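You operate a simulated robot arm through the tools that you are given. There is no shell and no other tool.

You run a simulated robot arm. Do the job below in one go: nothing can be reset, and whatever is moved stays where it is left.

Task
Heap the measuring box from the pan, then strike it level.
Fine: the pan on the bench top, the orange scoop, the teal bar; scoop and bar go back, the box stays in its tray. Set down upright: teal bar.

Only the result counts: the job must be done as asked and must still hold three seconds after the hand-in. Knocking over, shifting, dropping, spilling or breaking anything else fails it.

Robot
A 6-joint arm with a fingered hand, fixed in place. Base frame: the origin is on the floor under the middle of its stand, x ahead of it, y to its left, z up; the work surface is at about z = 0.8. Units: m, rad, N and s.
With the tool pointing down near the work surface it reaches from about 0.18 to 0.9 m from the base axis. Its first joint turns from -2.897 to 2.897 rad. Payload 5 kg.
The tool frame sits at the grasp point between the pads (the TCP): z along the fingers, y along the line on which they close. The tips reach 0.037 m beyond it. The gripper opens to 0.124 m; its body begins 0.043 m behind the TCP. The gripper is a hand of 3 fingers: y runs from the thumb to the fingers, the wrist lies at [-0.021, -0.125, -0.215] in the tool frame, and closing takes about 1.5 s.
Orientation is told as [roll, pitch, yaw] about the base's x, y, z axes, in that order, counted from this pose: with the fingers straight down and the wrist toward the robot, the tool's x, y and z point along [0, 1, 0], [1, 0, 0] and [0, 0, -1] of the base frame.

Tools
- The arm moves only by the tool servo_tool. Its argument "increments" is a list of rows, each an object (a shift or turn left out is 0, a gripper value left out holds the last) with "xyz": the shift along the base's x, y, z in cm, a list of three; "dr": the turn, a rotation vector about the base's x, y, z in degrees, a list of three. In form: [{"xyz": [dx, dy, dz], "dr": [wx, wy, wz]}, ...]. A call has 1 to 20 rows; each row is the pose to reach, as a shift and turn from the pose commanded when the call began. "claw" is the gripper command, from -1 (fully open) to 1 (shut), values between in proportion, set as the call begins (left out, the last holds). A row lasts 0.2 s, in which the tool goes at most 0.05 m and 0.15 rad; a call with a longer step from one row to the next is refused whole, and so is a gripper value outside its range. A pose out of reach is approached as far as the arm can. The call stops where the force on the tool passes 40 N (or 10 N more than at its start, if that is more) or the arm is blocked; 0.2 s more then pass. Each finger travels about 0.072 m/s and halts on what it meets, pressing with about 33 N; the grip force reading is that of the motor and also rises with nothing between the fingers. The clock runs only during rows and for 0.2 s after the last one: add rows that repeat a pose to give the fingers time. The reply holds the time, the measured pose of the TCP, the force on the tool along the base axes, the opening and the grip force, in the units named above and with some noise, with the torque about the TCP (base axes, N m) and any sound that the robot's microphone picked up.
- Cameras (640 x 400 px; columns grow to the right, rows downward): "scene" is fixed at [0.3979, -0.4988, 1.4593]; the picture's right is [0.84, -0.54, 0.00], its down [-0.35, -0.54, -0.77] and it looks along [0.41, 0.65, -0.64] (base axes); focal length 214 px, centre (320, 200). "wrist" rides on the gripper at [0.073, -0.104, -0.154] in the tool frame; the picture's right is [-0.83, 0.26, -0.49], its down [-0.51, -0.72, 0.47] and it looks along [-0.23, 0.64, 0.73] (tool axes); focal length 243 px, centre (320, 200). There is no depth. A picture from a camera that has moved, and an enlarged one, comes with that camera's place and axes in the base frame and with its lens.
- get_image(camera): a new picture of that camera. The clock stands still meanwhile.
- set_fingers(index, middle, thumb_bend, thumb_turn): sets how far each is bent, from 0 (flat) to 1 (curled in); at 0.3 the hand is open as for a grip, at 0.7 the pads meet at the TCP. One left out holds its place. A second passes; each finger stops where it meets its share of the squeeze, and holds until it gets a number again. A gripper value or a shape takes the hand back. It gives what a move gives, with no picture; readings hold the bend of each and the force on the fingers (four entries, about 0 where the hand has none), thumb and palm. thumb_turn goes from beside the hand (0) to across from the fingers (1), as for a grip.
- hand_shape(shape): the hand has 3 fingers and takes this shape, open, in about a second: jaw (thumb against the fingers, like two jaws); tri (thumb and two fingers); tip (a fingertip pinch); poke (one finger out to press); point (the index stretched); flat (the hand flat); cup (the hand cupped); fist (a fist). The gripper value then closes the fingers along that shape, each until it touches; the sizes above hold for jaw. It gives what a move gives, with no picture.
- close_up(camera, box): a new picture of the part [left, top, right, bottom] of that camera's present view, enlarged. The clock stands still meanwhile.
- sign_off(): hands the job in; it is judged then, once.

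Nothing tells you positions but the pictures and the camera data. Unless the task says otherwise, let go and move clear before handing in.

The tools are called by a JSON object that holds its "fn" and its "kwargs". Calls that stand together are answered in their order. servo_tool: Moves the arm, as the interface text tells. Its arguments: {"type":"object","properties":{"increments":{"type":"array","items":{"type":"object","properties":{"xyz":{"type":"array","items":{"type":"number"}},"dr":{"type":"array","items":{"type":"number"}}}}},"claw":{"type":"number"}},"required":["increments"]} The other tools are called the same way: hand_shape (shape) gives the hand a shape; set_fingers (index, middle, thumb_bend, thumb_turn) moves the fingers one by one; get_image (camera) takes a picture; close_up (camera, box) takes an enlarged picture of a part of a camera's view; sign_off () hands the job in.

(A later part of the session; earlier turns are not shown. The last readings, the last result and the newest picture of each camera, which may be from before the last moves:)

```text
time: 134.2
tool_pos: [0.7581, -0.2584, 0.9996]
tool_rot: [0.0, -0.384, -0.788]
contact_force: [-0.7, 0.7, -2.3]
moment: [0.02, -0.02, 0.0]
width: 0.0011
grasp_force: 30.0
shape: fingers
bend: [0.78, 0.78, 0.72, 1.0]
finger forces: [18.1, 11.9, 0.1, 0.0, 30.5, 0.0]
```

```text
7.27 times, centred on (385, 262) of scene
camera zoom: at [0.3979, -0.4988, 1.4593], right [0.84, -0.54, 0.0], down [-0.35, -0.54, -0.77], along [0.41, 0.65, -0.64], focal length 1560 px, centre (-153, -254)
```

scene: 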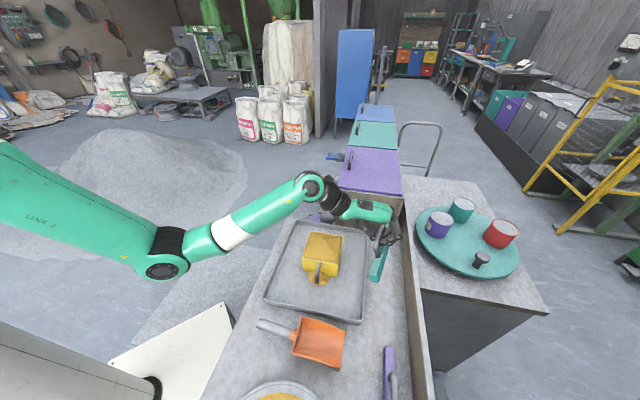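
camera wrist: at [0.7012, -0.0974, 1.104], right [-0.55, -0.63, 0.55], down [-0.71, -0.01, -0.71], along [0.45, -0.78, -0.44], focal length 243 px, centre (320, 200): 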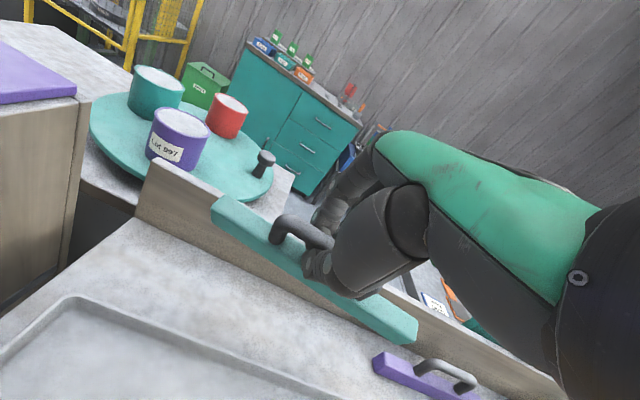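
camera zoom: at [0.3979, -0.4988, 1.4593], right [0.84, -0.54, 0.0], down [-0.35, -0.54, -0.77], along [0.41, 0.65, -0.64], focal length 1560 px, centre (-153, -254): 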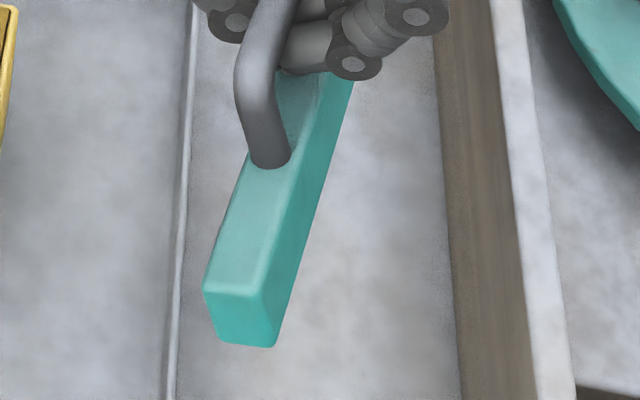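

The bar is aligned with the hand's own axis, leaning about 22° like the hand and yawed about 10°. I'll bring the hand upright and correct the yaw, so the bar hangs vertical and parallel to the box sides.

{"fn": "servo_tool", "kwargs": {"increments": [{"xyz": [-0.5, 0.5, 1], "dr": [5.2, 5.2, 0]}, {"xyz": [-1, 1, 2], "dr": [10.4, 10.4, 0]}, {"xyz": [-1.5, 1.5, 3], "dr": [15.5, 15.5, 0]}, {"xyz": [-1.5, 1.5, 3], "dr": [15.5, 15.5, 0]}]}}

{"fn": "servo_tool", "kwargs": {"increments": [{"dr": [0, 0, 5]}, {"dr": [0, 0, 10]}, {"dr": [0, 0, 10]}]}}

{"fn": "close_up", "kwargs": {"camera": "scene", "box": [320, 180, 420, 270]}}

{"fn": "get_image", "kwargs": {"camera": "wrist"}}

```text
time: 135.2
tool_pos: [0.7419, -0.2418, 1.0308]
tool_rot: [-0.002, 0.002, -0.788]
contact_force: [-0.3, -0.1, -2.0]
moment: [-0.04, -0.02, 0.0]
width: 0.0013
grasp_force: 31.1
shape: fingers
bend: [0.78, 0.78, 0.72, 1.0]
finger forces: [18.3, 11.6, 0.0, 0.0, 32.0, 0.0]
```

```text
time: 136.0
tool_pos: [0.7431, -0.2425, 1.0308]
tool_rot: [-0.003, -0.003, -0.611]
contact_force: [0.1, -0.3, -1.3]
moment: [-0.04, -0.01, -0.03]
width: 0.0011
grasp_force: 31.2
shape: fingers
bend: [0.78, 0.78, 0.72, 1.0]
finger forces: [18.4, 11.6, 0.0, 0.0, 32.3, 0.1]
```

```text
4.44 times, centred on (370, 225) of scene
camera zoom: at [0.3979, -0.4988, 1.4593], right [0.84, -0.54, 0.0], down [-0.35, -0.54, -0.77], along [0.41, 0.65, -0.64], focal length 953 px, centre (98, 89)
```

zoom: 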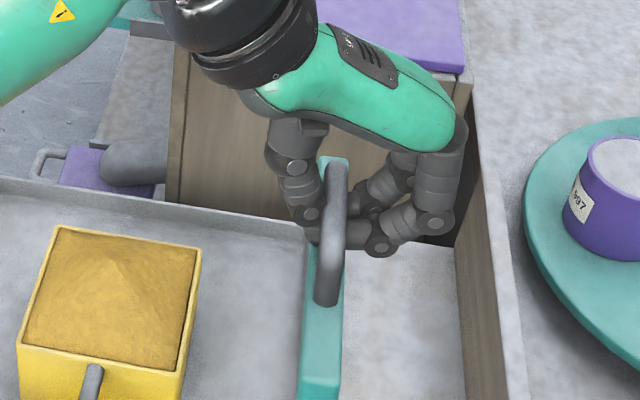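

```text
taken
camera wrist: at [0.7006, -0.1229, 1.1847], right [-0.26, -0.83, 0.49], down [-0.88, 0.0, -0.47], along [0.39, -0.56, -0.73], focal length 243 px, centre (320, 200)
```

wrist: 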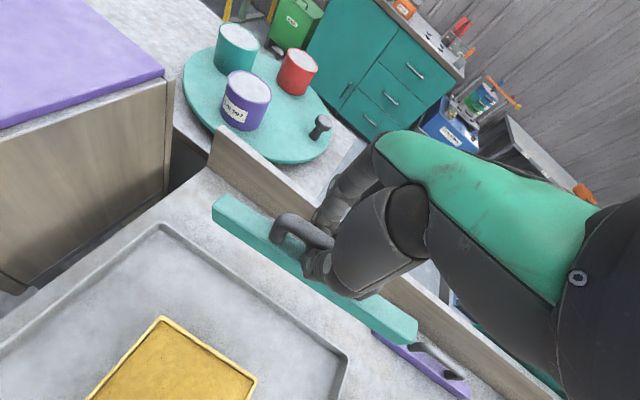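

{"fn": "close_up", "kwargs": {"camera": "scene", "box": [365, 205, 425, 285]}}

{"fn": "close_up", "kwargs": {"camera": "wrist", "box": [190, 170, 440, 360]}}

```text
5.00 times, centred on (395, 245) of scene
camera zoom: at [0.3979, -0.4988, 1.4593], right [0.84, -0.54, 0.0], down [-0.35, -0.54, -0.77], along [0.41, 0.65, -0.64], focal length 1072 px, centre (-55, -25)
```

zoom: 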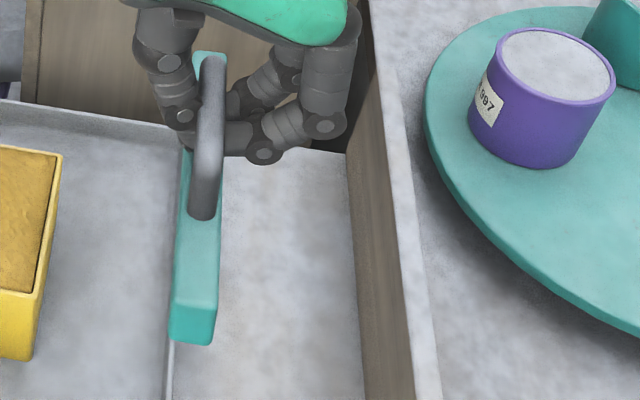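

```text
2.11 times, centred on (315, 265) of wrist
camera zoom: at [0.7006, -0.1229, 1.1847], right [-0.26, -0.83, 0.49], down [-0.88, 0.0, -0.47], along [0.39, -0.56, -0.73], focal length 511 px, centre (330, 63)
```

zoom: 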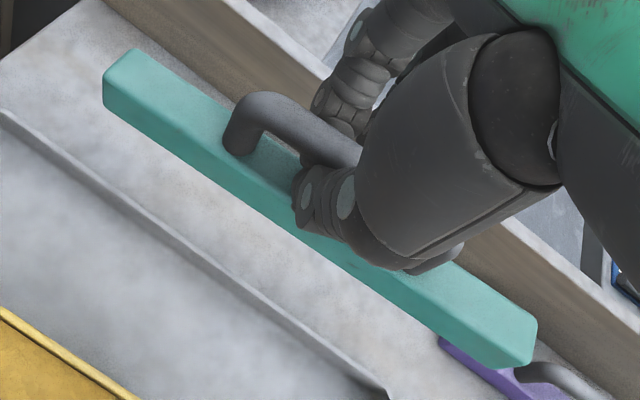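

By triangulation the bar's far end is about 9° low and it leans about 6°. I'll correct both through the hand's orientation and measure again.

{"fn": "servo_tool", "kwargs": {"increments": [{"dr": [3.6, -0.7, 0.5]}, {"dr": [7.1, -1.4, 0.9]}, {"dr": [10.6, -2.1, 1.4]}, {"dr": [10.6, -2.1, 1.4]}]}}

{"fn": "close_up", "kwargs": {"camera": "scene", "box": [365, 205, 425, 285]}}

{"fn": "close_up", "kwargs": {"camera": "wrist", "box": [190, 170, 440, 360]}}

```text
time: 137.0
tool_pos: [0.7426, -0.2423, 1.0311]
tool_rot: [0.173, 0.075, -0.581]
contact_force: [0.1, 0.5, -2.2]
moment: [0.02, -0.01, -0.02]
width: 0.001
grasp_force: 31.7
shape: fingers
bend: [0.78, 0.78, 0.72, 1.0]
finger forces: [18.4, 11.5, 0.0, 0.0, 32.6, 0.1]
```

```text
5.00 times, centred on (395, 245) of scene
camera zoom: at [0.3979, -0.4988, 1.4593], right [0.84, -0.54, 0.0], down [-0.35, -0.54, -0.77], along [0.41, 0.65, -0.64], focal length 1072 px, centre (-55, -25)
```

zoom: 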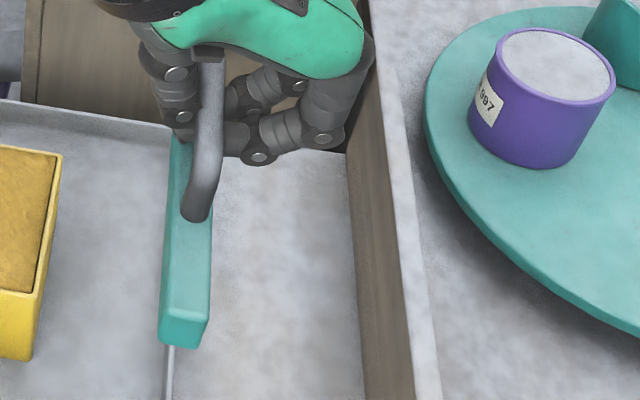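

```text
2.11 times, centred on (315, 265) of wrist
camera zoom: at [0.6915, -0.154, 1.2019], right [-0.26, -0.91, 0.32], down [-0.86, 0.07, -0.5], along [0.43, -0.41, -0.81], focal length 511 px, centre (330, 63)
```

zoom: 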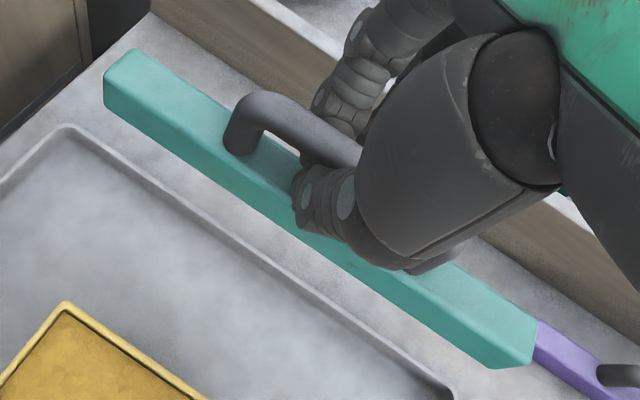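

{"fn": "close_up", "kwargs": {"camera": "scene", "box": [390, 255, 415, 285]}}

{"fn": "close_up", "kwargs": {"camera": "wrist", "box": [360, 280, 440, 350]}}

{"fn": "close_up", "kwargs": {"camera": "wrist", "box": [220, 180, 300, 250]}}

```text
13.33 times, centred on (402, 270) of scene
camera zoom: at [0.3979, -0.4988, 1.4593], right [0.84, -0.54, 0.0], down [-0.35, -0.54, -0.77], along [0.41, 0.65, -0.64], focal length 2860 px, centre (-780, -733)
```

zoom: 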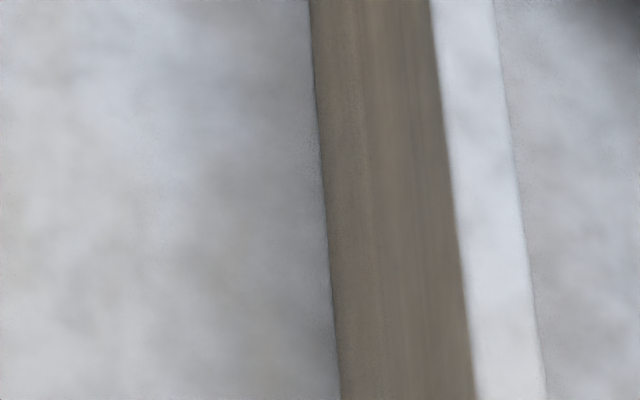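

```text
5.71 times, centred on (400, 315) of wrist
camera zoom: at [0.6915, -0.154, 1.2019], right [-0.26, -0.91, 0.32], down [-0.86, 0.07, -0.5], along [0.43, -0.41, -0.81], focal length 1386 px, centre (-137, -457)
```

zoom: 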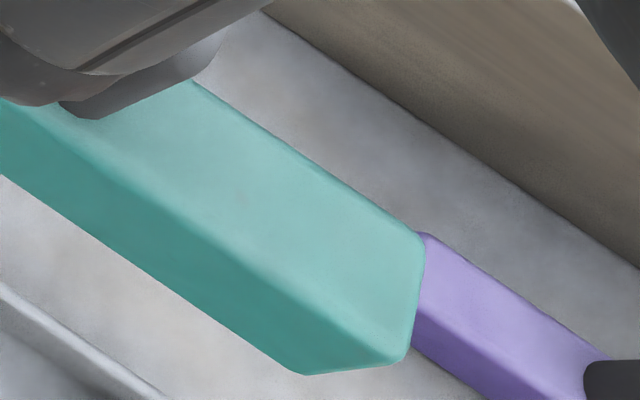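

```text
5.71 times, centred on (260, 215) of wrist
camera zoom: at [0.6915, -0.154, 1.2019], right [-0.26, -0.91, 0.32], down [-0.86, 0.07, -0.5], along [0.43, -0.41, -0.81], focal length 1386 px, centre (663, 114)
```

zoom: 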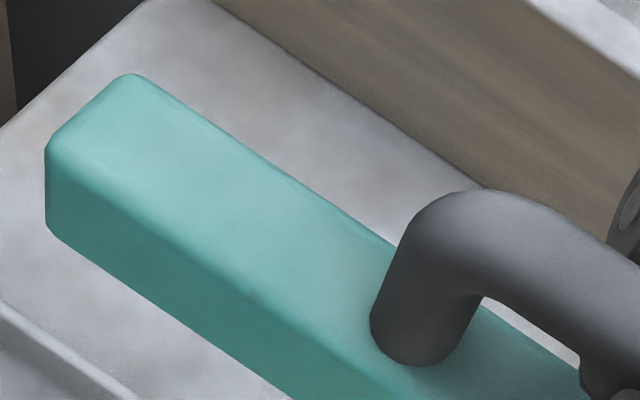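

The bar is now level, upright and within 1° of the box's sides, with its bottom at about z 0.966. I'll bring it above the box's right-hand wall (well above the heap) to find the rim height by light touch.

{"fn": "servo_tool", "kwargs": {"increments": [{"xyz": [-1.2, 2, 0]}, {"xyz": [-2.4, 4, 0]}, {"xyz": [-3.6, 6, 0]}, {"xyz": [-4.7, 7.4, 0]}, {"xyz": [-4.7, 7.4, -2]}, {"xyz": [-4.7, 7.4, -4]}, {"xyz": [-4.7, 7.4, -5.5]}, {"xyz": [-4.7, 7.4, -5.5]}]}}

{"fn": "close_up", "kwargs": {"camera": "scene", "box": [285, 195, 385, 285]}}

{"fn": "get_image", "kwargs": {"camera": "wrist"}}

```text
time: 138.8
tool_pos: [0.6963, -0.1676, 0.9758]
tool_rot: [0.175, 0.073, -0.581]
contact_force: [0.5, 0.0, -1.3]
moment: [0.01, 0.0, 0.02]
width: 0.001
grasp_force: 31.5
shape: fingers
bend: [0.78, 0.78, 0.73, 1.0]
finger forces: [18.6, 11.4, 0.0, 0.0, 33.2, 0.0]
```

```text
4.44 times, centred on (335, 240) of scene
camera zoom: at [0.3979, -0.4988, 1.4593], right [0.84, -0.54, 0.0], down [-0.35, -0.54, -0.77], along [0.41, 0.65, -0.64], focal length 953 px, centre (253, 22)
```

zoom: 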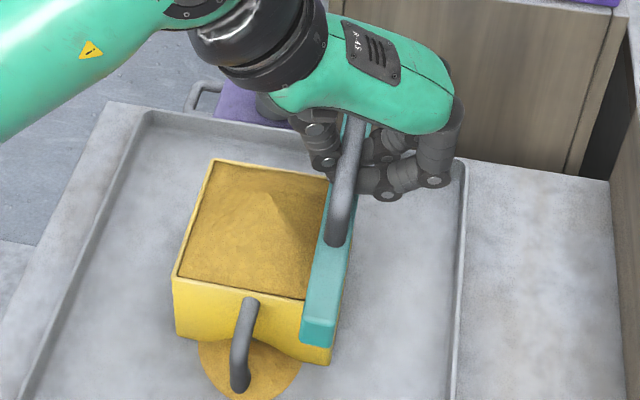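

```text
taken
camera wrist: at [0.645, -0.0804, 1.147], right [-0.26, -0.91, 0.32], down [-0.86, 0.07, -0.5], along [0.43, -0.41, -0.81], focal length 243 px, centre (320, 200)
```

wrist: 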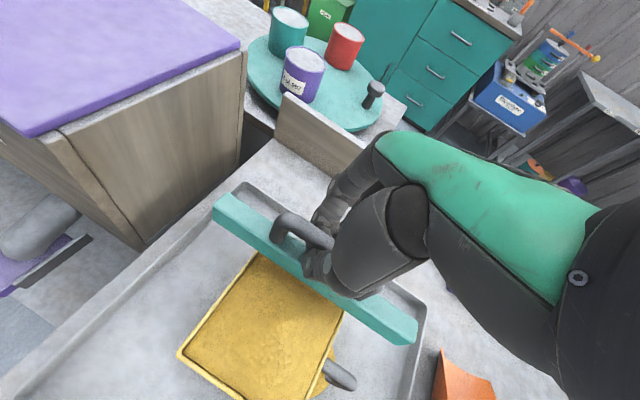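

{"fn": "servo_tool", "kwargs": {"increments": [{"xyz": [0, 0, -0.7]}, {"xyz": [0, 0, -1.4]}, {"xyz": [0, 0, -1.8]}, {"xyz": [0, 0, -1.8]}]}}

{"fn": "close_up", "kwargs": {"camera": "scene", "box": [305, 210, 365, 280]}}

{"fn": "close_up", "kwargs": {"camera": "wrist", "box": [170, 180, 430, 400]}}

```text
time: 139.8
tool_pos: [0.6949, -0.1685, 0.9578]
tool_rot: [0.172, 0.074, -0.58]
contact_force: [1.0, -0.6, -1.6]
moment: [-0.01, -0.02, 0.0]
width: 0.0012
grasp_force: 31.8
shape: fingers
bend: [0.78, 0.78, 0.73, 1.0]
finger forces: [18.6, 11.2, 0.1, 0.0, 33.5, 0.1]
```

```text
5.71 times, centred on (335, 245) of scene
camera zoom: at [0.3979, -0.4988, 1.4593], right [0.84, -0.54, 0.0], down [-0.35, -0.54, -0.77], along [0.41, 0.65, -0.64], focal length 1226 px, centre (234, -57)
```

zoom: 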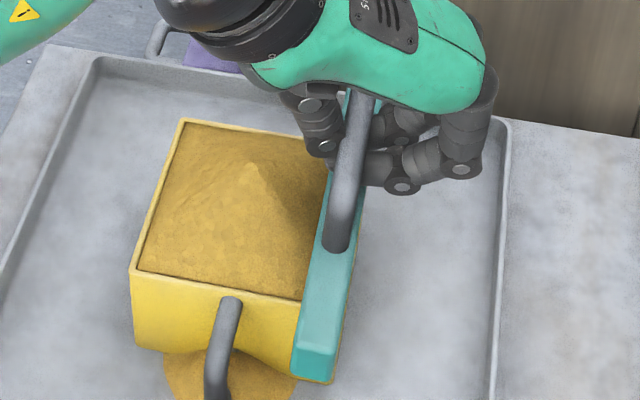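

```text
1.82 times, centred on (300, 290) of wrist
camera zoom: at [0.6442, -0.0802, 1.1293], right [-0.26, -0.91, 0.32], down [-0.86, 0.07, -0.5], along [0.43, -0.41, -0.81], focal length 441 px, centre (356, 36)
```

zoom: 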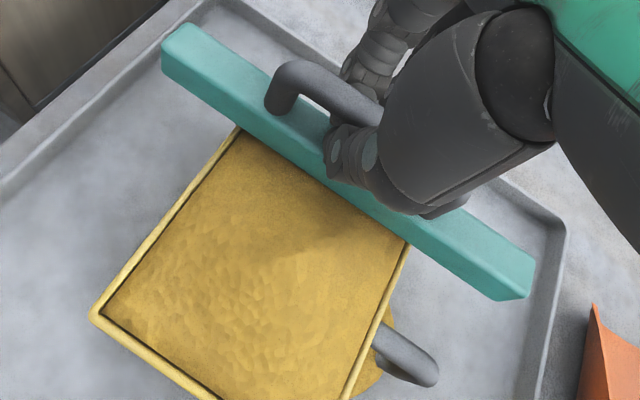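

The bar is parallel to the box wall and just above it. I'll step down by millimetres until it touches the rim.

{"fn": "servo_tool", "kwargs": {"increments": [{"xyz": [0, 0, -0.2]}, {"xyz": [0, 0, -0.4]}, {"xyz": [0, 0, -0.4]}]}}

{"fn": "servo_tool", "kwargs": {"increments": [{"xyz": [0, 0, -0.15]}, {"xyz": [0, 0, -0.3]}, {"xyz": [0, 0, -0.3]}]}}

{"fn": "servo_tool", "kwargs": {"increments": [{"xyz": [0, 0, -0.1]}, {"xyz": [0, 0, -0.2]}, {"xyz": [0, 0, -0.2]}]}}

```text
time: 140.6
tool_pos: [0.6956, -0.1679, 0.9541]
tool_rot: [0.174, 0.072, -0.581]
contact_force: [-0.8, -0.1, -2.0]
moment: [-0.02, -0.04, -0.04]
width: 0.001
grasp_force: 31.7
shape: fingers
bend: [0.78, 0.78, 0.73, 1.0]
finger forces: [18.6, 11.3, 0.0, 0.0, 33.5, 0.0]
```

```text
time: 141.4
tool_pos: [0.6953, -0.1685, 0.9502]
tool_rot: [0.171, 0.074, -0.581]
contact_force: [-0.2, 0.3, -1.8]
moment: [-0.01, 0.0, -0.02]
width: 0.0009
grasp_force: 31.9
shape: fingers
bend: [0.78, 0.78, 0.73, 1.0]
finger forces: [18.8, 11.3, 0.0, 0.0, 33.6, 0.1]
```

```text
time: 142.2
tool_pos: [0.6942, -0.1691, 0.9486]
tool_rot: [0.172, 0.073, -0.582]
contact_force: [0.7, -0.2, -1.7]
moment: [0.02, -0.03, 0.0]
width: 0.0009
grasp_force: 31.7
shape: fingers
bend: [0.78, 0.78, 0.73, 1.0]
finger forces: [18.6, 11.3, 0.0, 0.1, 33.6, 0.1]
```

{"fn": "servo_tool", "kwargs": {"increments": [{"xyz": [0, 0, -0.1]}, {"xyz": [0, 0, -0.2]}, {"xyz": [0, 0, -0.2]}]}}

{"fn": "servo_tool", "kwargs": {"increments": [{"xyz": [0, 0, -0.1]}, {"xyz": [0, 0, -0.2]}, {"xyz": [0, 0, -0.2]}]}}

{"fn": "close_up", "kwargs": {"camera": "scene", "box": [325, 225, 355, 280]}}

{"fn": "close_up", "kwargs": {"camera": "wrist", "box": [200, 190, 440, 390]}}

```text
time: 143.0
tool_pos: [0.695, -0.1696, 0.9464]
tool_rot: [0.171, 0.072, -0.581]
contact_force: [-2.0, -0.1, 5.0]
moment: [0.03, 0.06, 0.06]
width: 0.0009
grasp_force: 35.2
shape: fingers
bend: [0.78, 0.78, 0.73, 1.0]
finger forces: [18.5, 11.3, 0.0, 0.1, 39.8, 0.0]
```

```text
time: 143.8
tool_pos: [0.6952, -0.1682, 0.9461]
tool_rot: [0.173, 0.068, -0.583]
contact_force: [-2.4, 1.4, 22.0]
moment: [0.11, 0.2, 0.06]
width: 0.0005
grasp_force: 33.9
shape: fingers
bend: [0.78, 0.78, 0.74, 1.0]
finger forces: [0.0, 10.3, 0.0, 0.0, 57.8, 0.0]
```

```text
7.27 times, centred on (340, 252) of scene
camera zoom: at [0.3979, -0.4988, 1.4593], right [0.84, -0.54, 0.0], down [-0.35, -0.54, -0.77], along [0.41, 0.65, -0.64], focal length 1560 px, centre (174, -182)
```

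zoom: 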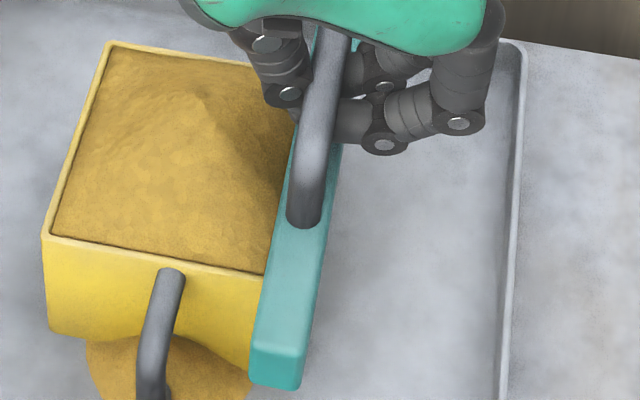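

```text
2.00 times, centred on (320, 290) of wrist
camera zoom: at [0.6431, -0.0794, 1.1176], right [-0.26, -0.91, 0.32], down [-0.86, 0.07, -0.5], along [0.44, -0.41, -0.8], focal length 485 px, centre (320, 20)
```

zoom: 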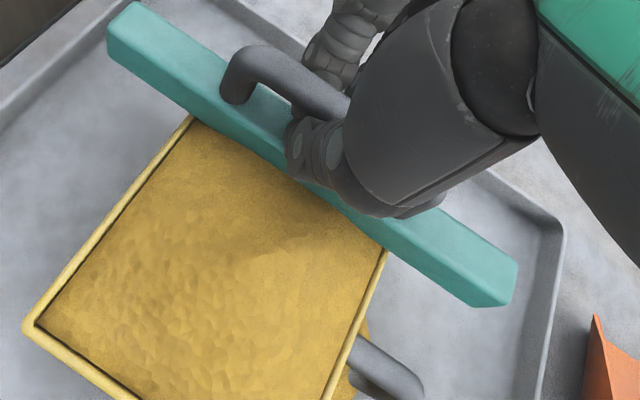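

Contact came at a tool height of about 0.9465, with the touch evenly centred, so the bar is level on the rim. I'll back off a few millimetres and recheck the grip.

{"fn": "servo_tool", "kwargs": {"increments": [{"xyz": [0, 0, 0.2]}, {"xyz": [0, 0, 0.4]}, {"xyz": [0, 0, 0.6]}, {"xyz": [0, 0, 0.6]}]}}

{"fn": "close_up", "kwargs": {"camera": "wrist", "box": [200, 190, 440, 390]}}

{"fn": "close_up", "kwargs": {"camera": "scene", "box": [305, 210, 365, 280]}}

```text
time: 144.8
tool_pos: [0.6937, -0.168, 0.9488]
tool_rot: [0.171, 0.076, -0.581]
contact_force: [0.8, -0.4, -1.9]
moment: [-0.02, -0.04, -0.02]
width: 0.0012
grasp_force: 31.7
shape: fingers
bend: [0.78, 0.78, 0.74, 1.0]
finger forces: [18.0, 11.8, 0.0, 0.1, 33.9, 0.1]
```

```text
2.00 times, centred on (320, 290) of wrist
camera zoom: at [0.6436, -0.0805, 1.1202], right [-0.26, -0.91, 0.32], down [-0.87, 0.07, -0.5], along [0.43, -0.41, -0.81], focal length 485 px, centre (320, 20)
```

zoom: 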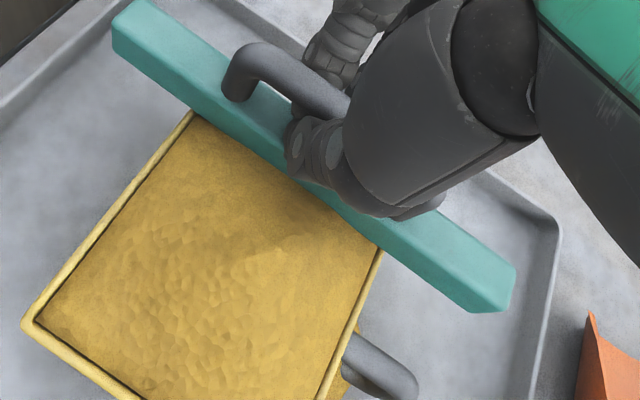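

```text
5.71 times, centred on (335, 245) of scene
camera zoom: at [0.3979, -0.4988, 1.4593], right [0.84, -0.54, 0.0], down [-0.35, -0.54, -0.77], along [0.41, 0.65, -0.64], focal length 1226 px, centre (234, -57)
```

zoom: 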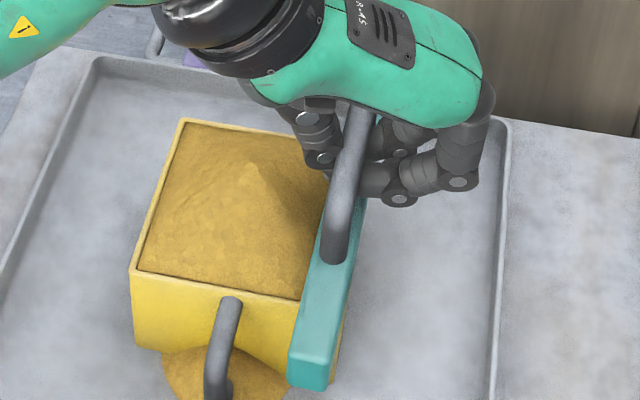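

The grip is intact. First I'll make a pass 1 cm above the rim, toward the left, to take off the peak.

{"fn": "servo_tool", "kwargs": {"increments": [{"xyz": [0.99, -0.99, 0.6]}, {"xyz": [0.28, -0.28, 0.6]}, {"xyz": [-0.42, 0.42, 0.6]}, {"xyz": [-1.13, 1.13, 0.6]}, {"xyz": [-1.84, 1.84, 0.6]}, {"xyz": [-2.55, 2.55, 0.6]}, {"xyz": [-3.25, 3.25, 0.6]}, {"xyz": [-3.96, 3.96, 0.6]}, {"xyz": [-4.67, 4.67, 0.6]}, {"xyz": [-5.37, 5.37, 0.6]}, {"xyz": [-6.08, 6.08, 0.6]}, {"xyz": [-6.79, 6.79, 0.6]}, {"xyz": [-7.5, 7.5, 0.6]}, {"xyz": [-8.2, 8.2, 0.6]}, {"xyz": [-8.91, 8.91, 0.6]}]}}

{"fn": "close_up", "kwargs": {"camera": "scene", "box": [265, 195, 375, 285]}}

{"fn": "get_image", "kwargs": {"camera": "wrist"}}

```text
time: 148.0
tool_pos: [0.6044, -0.0791, 0.9561]
tool_rot: [0.174, 0.073, -0.581]
contact_force: [0.0, -1.0, -0.6]
moment: [0.03, -0.07, -0.05]
width: 0.001
grasp_force: 32.3
shape: fingers
bend: [0.78, 0.78, 0.74, 1.0]
finger forces: [18.1, 11.6, 0.0, 0.1, 34.4, 0.0]
```

```text
4.44 times, centred on (320, 240) of scene
camera zoom: at [0.3979, -0.4988, 1.4593], right [0.84, -0.54, 0.0], down [-0.35, -0.54, -0.77], along [0.41, 0.65, -0.64], focal length 953 px, centre (320, 22)
```

zoom: 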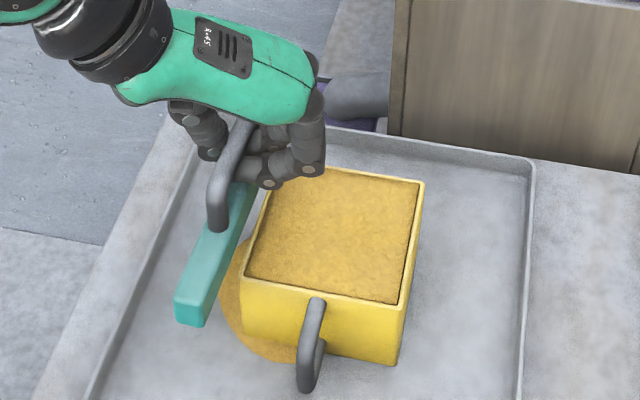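

```text
taken
camera wrist: at [0.5527, 0.009, 1.1279], right [-0.26, -0.91, 0.32], down [-0.86, 0.07, -0.5], along [0.43, -0.41, -0.81], focal length 243 px, centre (320, 200)
```

wrist: 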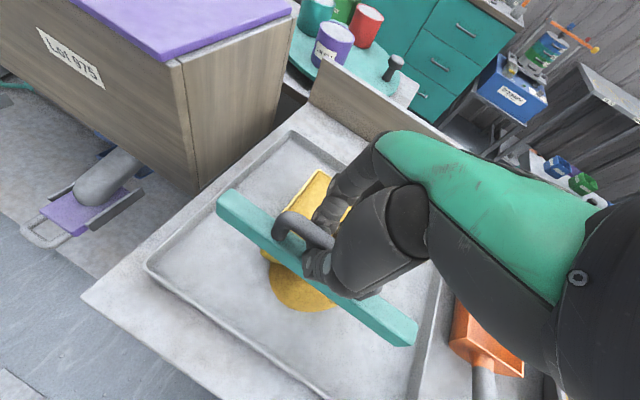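

The peak is off, and the excess fell into the tray on the left. The box hasn't moved. Next I'll position over the left wall and find the rim by touch there, for the final level pass back to the right.

{"fn": "servo_tool", "kwargs": {"increments": [{"xyz": [0.64, -0.64, 0]}, {"xyz": [1.27, -1.27, 0]}, {"xyz": [1.27, -1.27, -0.3]}, {"xyz": [1.27, -1.27, -0.6]}, {"xyz": [1.27, -1.27, -0.8]}, {"xyz": [1.27, -1.27, -0.8]}]}}

{"fn": "servo_tool", "kwargs": {"increments": [{"xyz": [0, 0, -0.05]}, {"xyz": [0, 0, -0.1]}, {"xyz": [0, 0, -0.1]}]}}

```text
time: 149.4
tool_pos: [0.6182, -0.0915, 0.9483]
tool_rot: [0.171, 0.073, -0.58]
contact_force: [0.0, -0.4, -0.9]
moment: [0.01, -0.02, 0.0]
width: 0.0012
grasp_force: 32.2
shape: fingers
bend: [0.78, 0.78, 0.74, 1.0]
finger forces: [18.2, 11.5, 0.0, 0.0, 34.6, 0.0]
```

```text
time: 150.2
tool_pos: [0.6197, -0.0931, 0.947]
tool_rot: [0.173, 0.073, -0.582]
contact_force: [0.5, 1.2, -1.6]
moment: [0.02, 0.0, -0.01]
width: 0.0007
grasp_force: 32.4
shape: fingers
bend: [0.78, 0.78, 0.74, 1.0]
finger forces: [18.2, 11.6, 0.0, 0.0, 34.6, 0.0]
```

{"fn": "servo_tool", "kwargs": {"increments": [{"xyz": [0, 0, -0.05]}, {"xyz": [0, 0, -0.1]}, {"xyz": [0, 0, -0.1]}]}}

{"fn": "close_up", "kwargs": {"camera": "scene", "box": [265, 195, 375, 285]}}

```text
time: 151.0
tool_pos: [0.6181, -0.0931, 0.9464]
tool_rot: [0.171, 0.071, -0.58]
contact_force: [-1.0, -0.1, 4.9]
moment: [-0.02, 0.03, 0.02]
width: 0.0007
grasp_force: 26.1
shape: fingers
bend: [0.78, 0.78, 0.74, 1.0]
finger forces: [0.1, 10.8, 0.1, 0.0, 40.6, 0.0]
```

```text
4.44 times, centred on (320, 240) of scene
camera zoom: at [0.3979, -0.4988, 1.4593], right [0.84, -0.54, 0.0], down [-0.35, -0.54, -0.77], along [0.41, 0.65, -0.64], focal length 953 px, centre (320, 22)
```

zoom: 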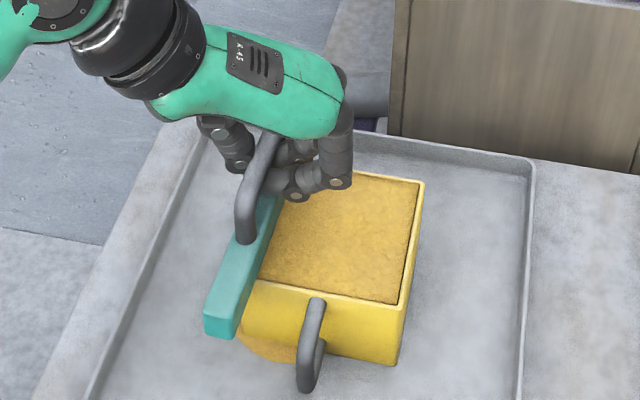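

Touch found at a tool height of about 0.9468. I'll ease up by 0.4 mm so it just skims, and sweep across to the right.

{"fn": "servo_tool", "kwargs": {"increments": [{"xyz": [0, 0, 0.04]}, {"xyz": [0.71, -0.71, 0.04]}, {"xyz": [1.41, -1.41, 0.04]}, {"xyz": [2.12, -2.12, 0.04]}, {"xyz": [2.83, -2.83, 0.04]}, {"xyz": [3.54, -3.54, 0.04]}]}}

{"fn": "close_up", "kwargs": {"camera": "scene", "box": [265, 195, 375, 285]}}

```text
time: 152.4
tool_pos: [0.6542, -0.1273, 0.9475]
tool_rot: [0.174, 0.072, -0.581]
contact_force: [-2.5, 0.9, 3.9]
moment: [0.08, 0.08, 0.02]
width: 0.0008
grasp_force: 25.8
shape: fingers
bend: [0.78, 0.78, 0.74, 1.0]
finger forces: [0.1, 11.1, 0.0, 0.1, 41.0, 0.0]
```

```text
4.44 times, centred on (320, 240) of scene
camera zoom: at [0.3979, -0.4988, 1.4593], right [0.84, -0.54, 0.0], down [-0.35, -0.54, -0.77], along [0.41, 0.65, -0.64], focal length 953 px, centre (320, 22)
```

zoom: 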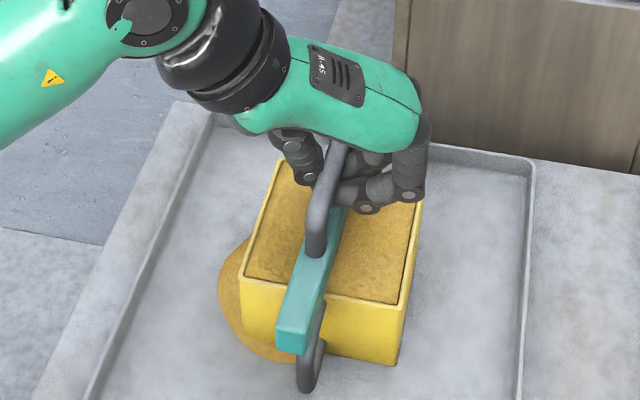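

Only light contact (about 5 N) and the box is staying put. I'll continue the sweep to the right edge and past it.

{"fn": "servo_tool", "kwargs": {"increments": [{"xyz": [0.71, -0.71, 0.02]}, {"xyz": [1.41, -1.41, 0.02]}, {"xyz": [2.12, -2.12, 0.02]}, {"xyz": [2.83, -2.83, 0.02]}, {"xyz": [3.54, -3.54, 0.02]}, {"xyz": [4.24, -4.24, 0.02]}, {"xyz": [4.95, -4.95, 0.02]}, {"xyz": [5.8, -5.8, 0.1]}, {"xyz": [6.5, -6.5, 0.6]}, {"xyz": [7.2, -7.2, 2.0]}]}}

{"fn": "close_up", "kwargs": {"camera": "scene", "box": [265, 195, 375, 285]}}

{"fn": "get_image", "kwargs": {"camera": "wrist"}}

```text
time: 154.6
tool_pos: [0.7257, -0.1998, 0.9646]
tool_rot: [0.172, 0.072, -0.582]
contact_force: [0.6, -0.7, -0.9]
moment: [-0.04, -0.04, 0.0]
width: 0.0009
grasp_force: 34.4
shape: fingers
bend: [0.78, 0.78, 0.74, 1.0]
finger forces: [18.7, 11.5, 0.1, 0.0, 37.4, 0.0]
```

```text
4.44 times, centred on (320, 240) of scene
camera zoom: at [0.3979, -0.4988, 1.4593], right [0.84, -0.54, 0.0], down [-0.35, -0.54, -0.77], along [0.41, 0.65, -0.64], focal length 953 px, centre (320, 22)
```

zoom: 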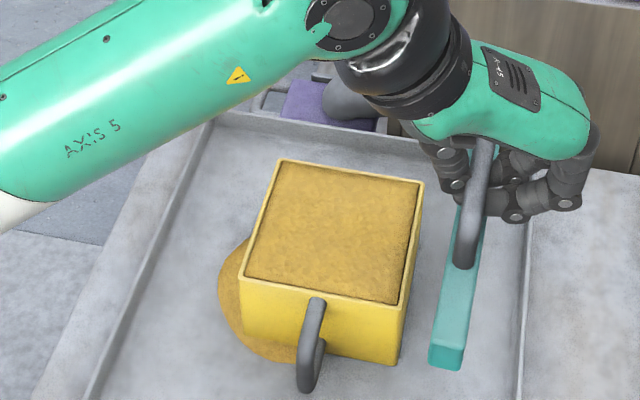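

```text
taken
camera wrist: at [0.6746, -0.1117, 1.1364], right [-0.26, -0.91, 0.32], down [-0.87, 0.07, -0.5], along [0.43, -0.41, -0.81], focal length 243 px, centre (320, 200)
```

wrist: 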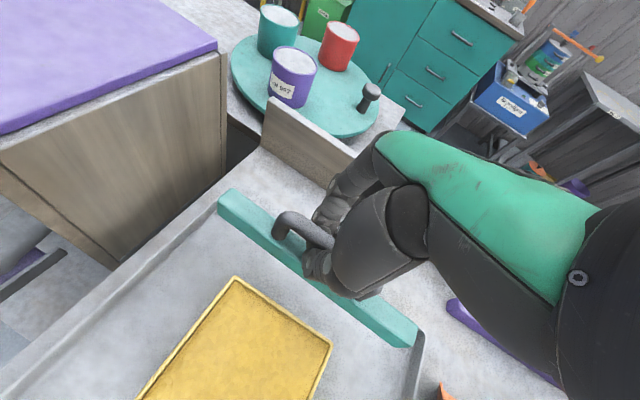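

{"fn": "close_up", "kwargs": {"camera": "scene", "box": [298, 225, 348, 265]}}

{"fn": "close_up", "kwargs": {"camera": "wrist", "box": [120, 260, 360, 400]}}

```text
10.00 times, centred on (323, 245) of scene
camera zoom: at [0.3979, -0.4988, 1.4593], right [0.84, -0.54, 0.0], down [-0.35, -0.54, -0.77], along [0.41, 0.65, -0.64], focal length 2145 px, centre (290, -250)
```

zoom: 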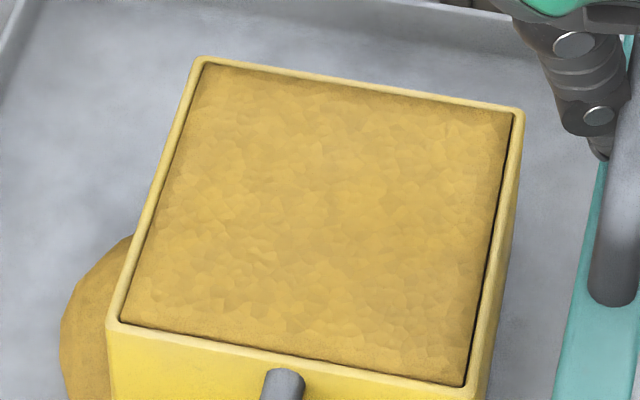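

```text
2.67 times, centred on (240, 330) of wrist
camera zoom: at [0.6746, -0.1117, 1.1364], right [-0.26, -0.91, 0.32], down [-0.87, 0.07, -0.5], along [0.43, -0.41, -0.81], focal length 647 px, centre (533, -147)
```

zoom: 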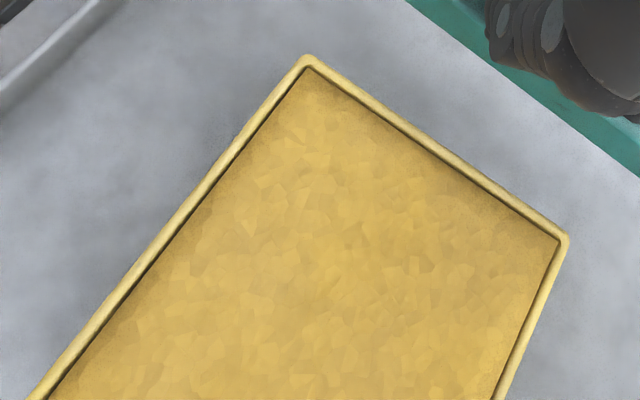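

The grain is flat and flush with the rim all round, and the box has not shifted. Next I'll put the bar back: carry it over to its spot, setting it down about 3 cm short of the ledge so the knuckles clear, and then nudge it home.

{"fn": "servo_tool", "kwargs": {"increments": [{"xyz": [1.5, -2.5, 0.5]}, {"xyz": [3, -5, 0.5]}, {"xyz": [4.6, -7.7, 0]}, {"xyz": [4.6, -7.7, -2]}, {"xyz": [4.6, -7.7, -4]}, {"xyz": [4.6, -7.7, -6]}, {"xyz": [4.6, -7.7, -8]}, {"xyz": [4.6, -7.7, -8.8]}, {"xyz": [4.6, -7.7, -8.8]}]}}

{"fn": "close_up", "kwargs": {"camera": "scene", "box": [340, 220, 440, 310]}}

{"fn": "get_image", "kwargs": {"camera": "wrist"}}

```text
time: 156.6
tool_pos: [0.7716, -0.2767, 0.8785]
tool_rot: [0.173, 0.071, -0.582]
contact_force: [0.4, -0.1, -1.8]
moment: [0.02, -0.02, -0.02]
width: 0.0008
grasp_force: 34.3
shape: fingers
bend: [0.78, 0.78, 0.74, 1.0]
finger forces: [19.1, 11.3, 0.1, 0.1, 37.9, 0.1]
```

```text
4.44 times, centred on (390, 265) of scene
camera zoom: at [0.3979, -0.4988, 1.4593], right [0.84, -0.54, 0.0], down [-0.35, -0.54, -0.77], along [0.41, 0.65, -0.64], focal length 953 px, centre (9, -89)
```

zoom: 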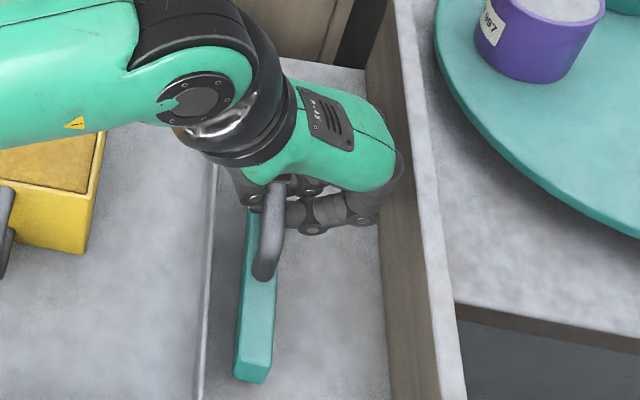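

```text
taken
camera wrist: at [0.7209, -0.1881, 1.0501], right [-0.26, -0.91, 0.32], down [-0.86, 0.07, -0.5], along [0.43, -0.41, -0.81], focal length 243 px, centre (320, 200)
```

wrist: 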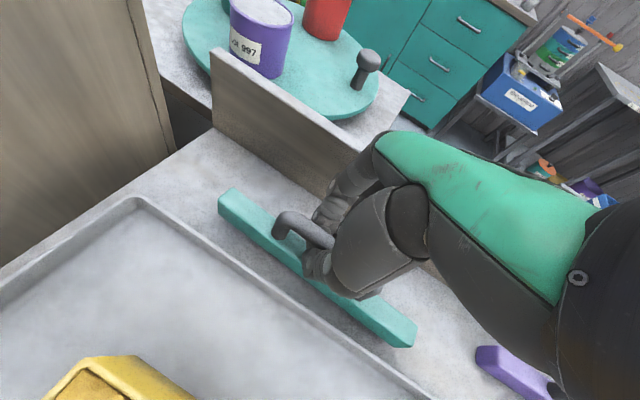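

{"fn": "servo_tool", "kwargs": {"increments": [{"xyz": [0, 0, -0.3], "dr": [0, 0, 1]}, {"xyz": [0, 0, -0.6], "dr": [0, 0, 2]}, {"xyz": [0, 0, -0.8], "dr": [0, 0, 2]}, {"xyz": [0, 0, -0.8], "dr": [0, 0, 2]}]}}

{"fn": "servo_tool", "kwargs": {"increments": [{"xyz": [0, 0, -0.15]}, {"xyz": [0, 0, -0.3]}, {"xyz": [0, 0, -0.3]}]}}

```text
time: 157.6
tool_pos: [0.7713, -0.2767, 0.8718]
tool_rot: [0.173, 0.074, -0.545]
contact_force: [0.0, 1.0, -2.3]
moment: [-0.02, -0.05, 0.01]
width: 0.0008
grasp_force: 34.1
shape: fingers
bend: [0.78, 0.78, 0.74, 1.0]
finger forces: [19.1, 11.3, 0.1, 0.0, 37.8, 0.1]
```

```text
time: 158.4
tool_pos: [0.7719, -0.2761, 0.8676]
tool_rot: [0.172, 0.074, -0.545]
contact_force: [-0.3, 0.8, -1.1]
moment: [-0.01, -0.01, -0.01]
width: 0.0008
grasp_force: 34.1
shape: fingers
bend: [0.78, 0.78, 0.74, 1.0]
finger forces: [19.1, 11.3, 0.0, 0.0, 37.8, 0.0]
```

{"fn": "servo_tool", "kwargs": {"increments": [{"xyz": [0, 0, -0.1]}, {"xyz": [0, 0, -0.2]}, {"xyz": [0, 0, -0.2]}]}}

{"fn": "close_up", "kwargs": {"camera": "scene", "box": [340, 220, 440, 310]}}

```text
time: 159.2
tool_pos: [0.7726, -0.2762, 0.865]
tool_rot: [0.173, 0.073, -0.548]
contact_force: [-0.7, -0.3, 0.7]
moment: [0.01, 0.0, 0.01]
width: 0.0013
grasp_force: 26.5
shape: fingers
bend: [0.78, 0.78, 0.74, 1.0]
finger forces: [0.0, 11.3, 0.0, 0.0, 40.2, 0.0]
```

```text
4.44 times, centred on (390, 265) of scene
camera zoom: at [0.3979, -0.4988, 1.4593], right [0.84, -0.54, 0.0], down [-0.35, -0.54, -0.77], along [0.41, 0.65, -0.64], focal length 953 px, centre (9, -89)
```

zoom: 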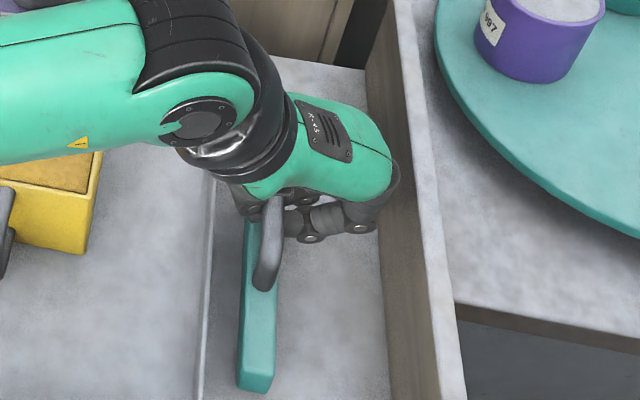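

The bar is resting on the bench. I'll open thumb and fingers together so that it isn't pushed over.

{"fn": "set_fingers", "kwargs": {"index": 0.72, "middle": 0.72, "thumb_bend": 0.66}}

{"fn": "set_fingers", "kwargs": {"index": 0.64, "middle": 0.64, "thumb_bend": 0.56}}

{"fn": "close_up", "kwargs": {"camera": "scene", "box": [340, 220, 440, 310]}}

{"fn": "close_up", "kwargs": {"camera": "wrist", "box": [190, 170, 440, 360]}}

```text
time: 160.2
tool_pos: [0.7733, -0.2759, 0.8659]
tool_rot: [0.175, 0.072, -0.547]
contact_force: [-0.3, 0.4, 1.7]
moment: [-0.01, 0.02, 0.01]
width: 0.0078
grasp_force: 0.9
shape: fingers
bend: [0.72, 0.72, 0.66, 1.0]
finger forces: [0.1, 0.7, 0.0, 0.0, 1.2, 0.1]
```

```text
time: 161.2
tool_pos: [0.7737, -0.277, 0.8669]
tool_rot: [0.174, 0.07, -0.547]
contact_force: [1.3, -1.1, 20.6]
moment: [-0.14, 0.2, 0.03]
width: 0.0363
grasp_force: 9.8
shape: fingers
bend: [0.64, 0.72, 0.56, 1.0]
finger forces: [0.0, 16.3, 0.0, 0.0, 4.5, 0.0]
```

```text
4.44 times, centred on (390, 265) of scene
camera zoom: at [0.3979, -0.4988, 1.4593], right [0.84, -0.54, 0.0], down [-0.35, -0.54, -0.77], along [0.41, 0.65, -0.64], focal length 953 px, centre (9, -89)
```

zoom: 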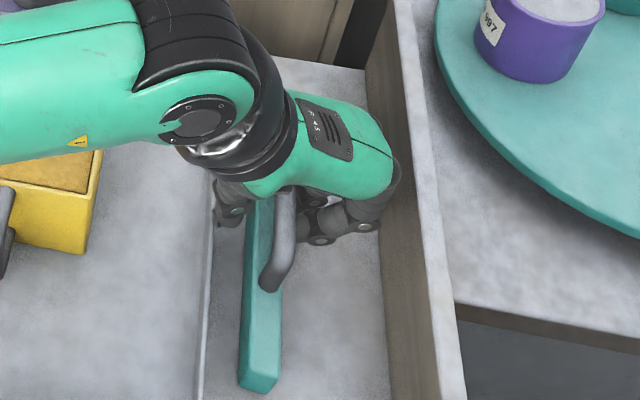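

```text
2.11 times, centred on (315, 265) of wrist
camera zoom: at [0.7184, -0.1899, 1.0392], right [-0.23, -0.92, 0.32], down [-0.86, 0.04, -0.5], along [0.45, -0.39, -0.8], focal length 511 px, centre (330, 63)
```

zoom: 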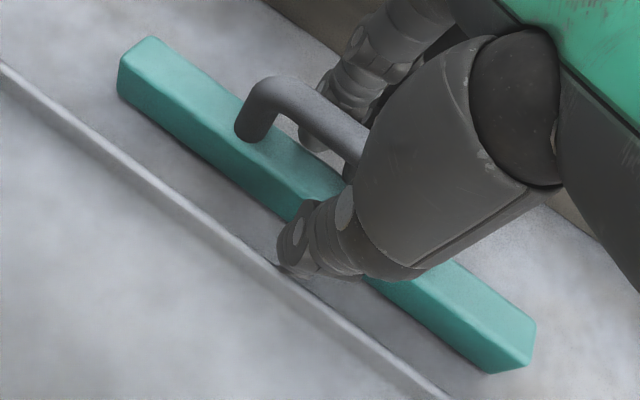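

The middle finger is pressing down near the bar's far edge, leaning it slightly. I'll raise the hand gently so the bar can settle upright.

{"fn": "servo_tool", "kwargs": {"increments": [{"xyz": [0, 0, 0.3]}, {"xyz": [0, 0, 0.7]}, {"xyz": [0, 0, 0.7]}]}}

{"fn": "close_up", "kwargs": {"camera": "scene", "box": [340, 220, 440, 310]}}

{"fn": "close_up", "kwargs": {"camera": "wrist", "box": [190, 170, 440, 360]}}

```text
time: 162.0
tool_pos: [0.7714, -0.2771, 0.8709]
tool_rot: [0.171, 0.075, -0.545]
contact_force: [-0.4, 0.4, 0.1]
moment: [-0.01, -0.01, -0.03]
width: 0.0368
grasp_force: 0.2
shape: fingers
bend: [0.64, 0.64, 0.56, 1.0]
finger forces: [0.0, 0.0, 0.1, 0.0, 0.1, 0.1]
```

```text
4.44 times, centred on (390, 265) of scene
camera zoom: at [0.3979, -0.4988, 1.4593], right [0.84, -0.54, 0.0], down [-0.35, -0.54, -0.77], along [0.41, 0.65, -0.64], focal length 953 px, centre (9, -89)
```

zoom: 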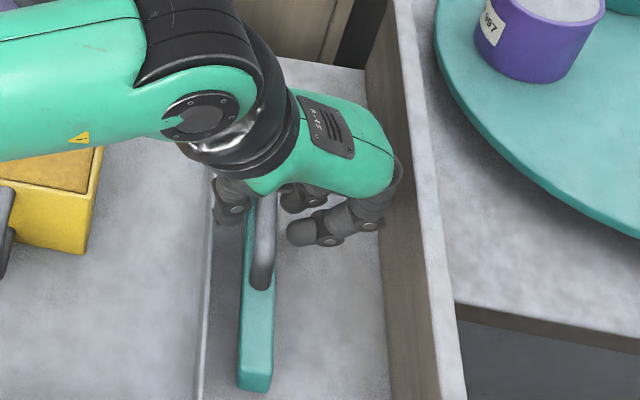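

```text
2.11 times, centred on (315, 265) of wrist
camera zoom: at [0.7183, -0.1906, 1.0429], right [-0.22, -0.92, 0.32], down [-0.87, 0.04, -0.49], along [0.44, -0.39, -0.81], focal length 511 px, centre (330, 63)
```

zoom: 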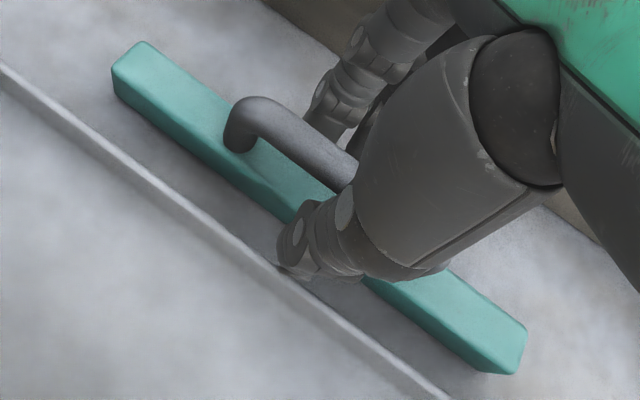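

The bar has settled upright and is free. I'll rise straight up out of the handle.

{"fn": "servo_tool", "kwargs": {"increments": [{"xyz": [0, 0, 1]}, {"xyz": [0, 0, 2]}, {"xyz": [0, 0, 3]}, {"xyz": [0, 0, 5]}, {"xyz": [-0.5, 0.5, 7]}, {"xyz": [-1, 1, 9]}]}}

{"fn": "close_up", "kwargs": {"camera": "scene", "box": [340, 220, 440, 310]}}

{"fn": "get_image", "kwargs": {"camera": "wrist"}}

```text
time: 163.4
tool_pos: [0.7629, -0.2682, 0.9624]
tool_rot: [0.172, 0.074, -0.546]
contact_force: [-0.2, -0.3, -0.1]
moment: [-0.02, 0.0, 0.0]
width: 0.0368
grasp_force: 0.0
shape: fingers
bend: [0.64, 0.64, 0.56, 1.0]
finger forces: [0.0, 0.1, 0.0, 0.0, 0.0, 0.0]
```

```text
4.44 times, centred on (390, 265) of scene
camera zoom: at [0.3979, -0.4988, 1.4593], right [0.84, -0.54, 0.0], down [-0.35, -0.54, -0.77], along [0.41, 0.65, -0.64], focal length 953 px, centre (9, -89)
```

zoom: 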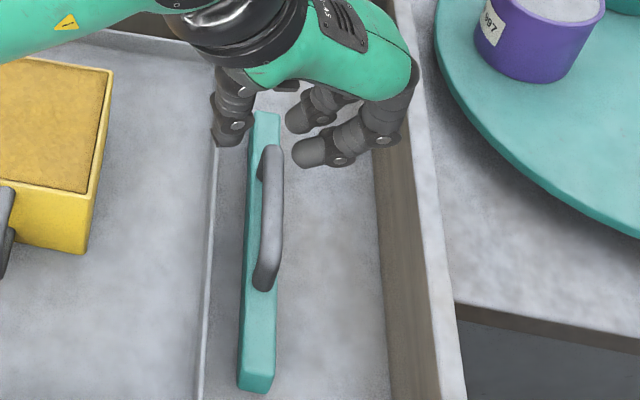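

```text
taken
camera wrist: at [0.7078, -0.1813, 1.1349], right [-0.22, -0.92, 0.32], down [-0.87, 0.04, -0.5], along [0.45, -0.39, -0.81], focal length 243 px, centre (320, 200)
```

wrist: 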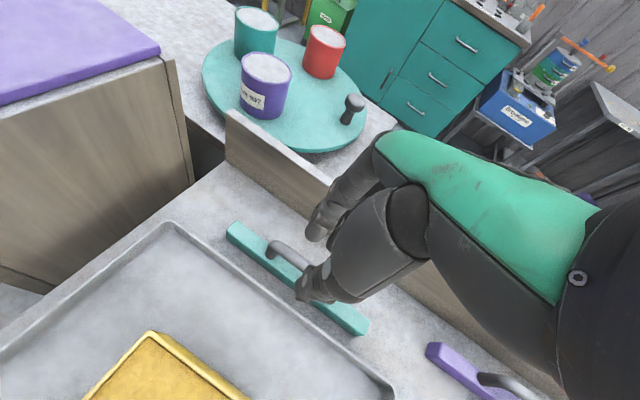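

The bar stands upright, about 3 cm nearer the tray than its original place. I'll take it lightly again with the tilted hand (which clears the ledge) and slide it those 3 cm home without lifting. First I'll restore that hand orientation.

{"fn": "servo_tool", "kwargs": {"increments": [{"xyz": [0, 0, 1], "dr": [-5.3, 0.75, 0]}, {"xyz": [0, 0, 1.5], "dr": [-10.6, 1.5, 0]}]}}

{"fn": "servo_tool", "kwargs": {"increments": [{"dr": [0, 0, -6.9]}, {"dr": [0, 0, -13.8]}]}}

{"fn": "servo_tool", "kwargs": {"increments": [{"dr": [-5.2, -5.2, 0]}, {"dr": [-10.4, -10.4, 0]}, {"dr": [-15.56, -15.56, 0]}, {"dr": [-15.56, -15.56, 0]}]}}

{"fn": "set_fingers", "kwargs": {"index": 0.6, "middle": 0.6, "thumb_bend": 0.54}}

{"fn": "close_up", "kwargs": {"camera": "scene", "box": [340, 220, 440, 310]}}

```text
time: 164.0
tool_pos: [0.7615, -0.268, 0.9782]
tool_rot: [-0.001, -0.001, -0.551]
contact_force: [-0.9, -0.1, 0.1]
moment: [0.02, 0.03, -0.02]
width: 0.0366
grasp_force: 0.0
shape: fingers
bend: [0.64, 0.64, 0.56, 1.0]
finger forces: [0.0, 0.0, 0.0, 0.0, 0.0, 0.1]
```

```text
time: 164.6
tool_pos: [0.7619, -0.2663, 0.9787]
tool_rot: [0.002, -0.002, -0.793]
contact_force: [0.5, 0.9, 0.0]
moment: [0.01, 0.02, 0.01]
width: 0.0364
grasp_force: 0.0
shape: fingers
bend: [0.64, 0.64, 0.56, 1.0]
finger forces: [0.1, 0.0, 0.0, 0.0, 0.1, 0.1]
```

```text
time: 165.6
tool_pos: [0.7625, -0.2666, 0.9774]
tool_rot: [0.006, -0.388, -0.796]
contact_force: [1.5, -0.5, -0.2]
moment: [0.03, -0.02, 0.0]
width: 0.0366
grasp_force: 0.0
shape: fingers
bend: [0.64, 0.64, 0.56, 1.0]
finger forces: [0.1, 0.1, 0.0, 0.0, 0.0, 0.0]
```

```text
time: 166.6
tool_pos: [0.7628, -0.2668, 0.9779]
tool_rot: [0.006, -0.385, -0.793]
contact_force: [0.5, -0.5, 0.7]
moment: [-0.01, 0.0, -0.01]
width: 0.0452
grasp_force: 0.0
shape: fingers
bend: [0.6, 0.6, 0.54, 1.0]
finger forces: [0.0, 0.0, 0.0, 0.0, 0.0, 0.0]
```

```text
4.44 times, centred on (390, 265) of scene
camera zoom: at [0.3979, -0.4988, 1.4593], right [0.84, -0.54, 0.0], down [-0.35, -0.54, -0.77], along [0.41, 0.65, -0.64], focal length 953 px, centre (9, -89)
```

zoom: 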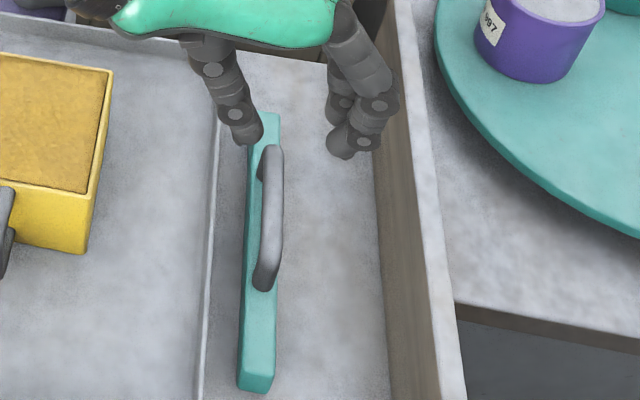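

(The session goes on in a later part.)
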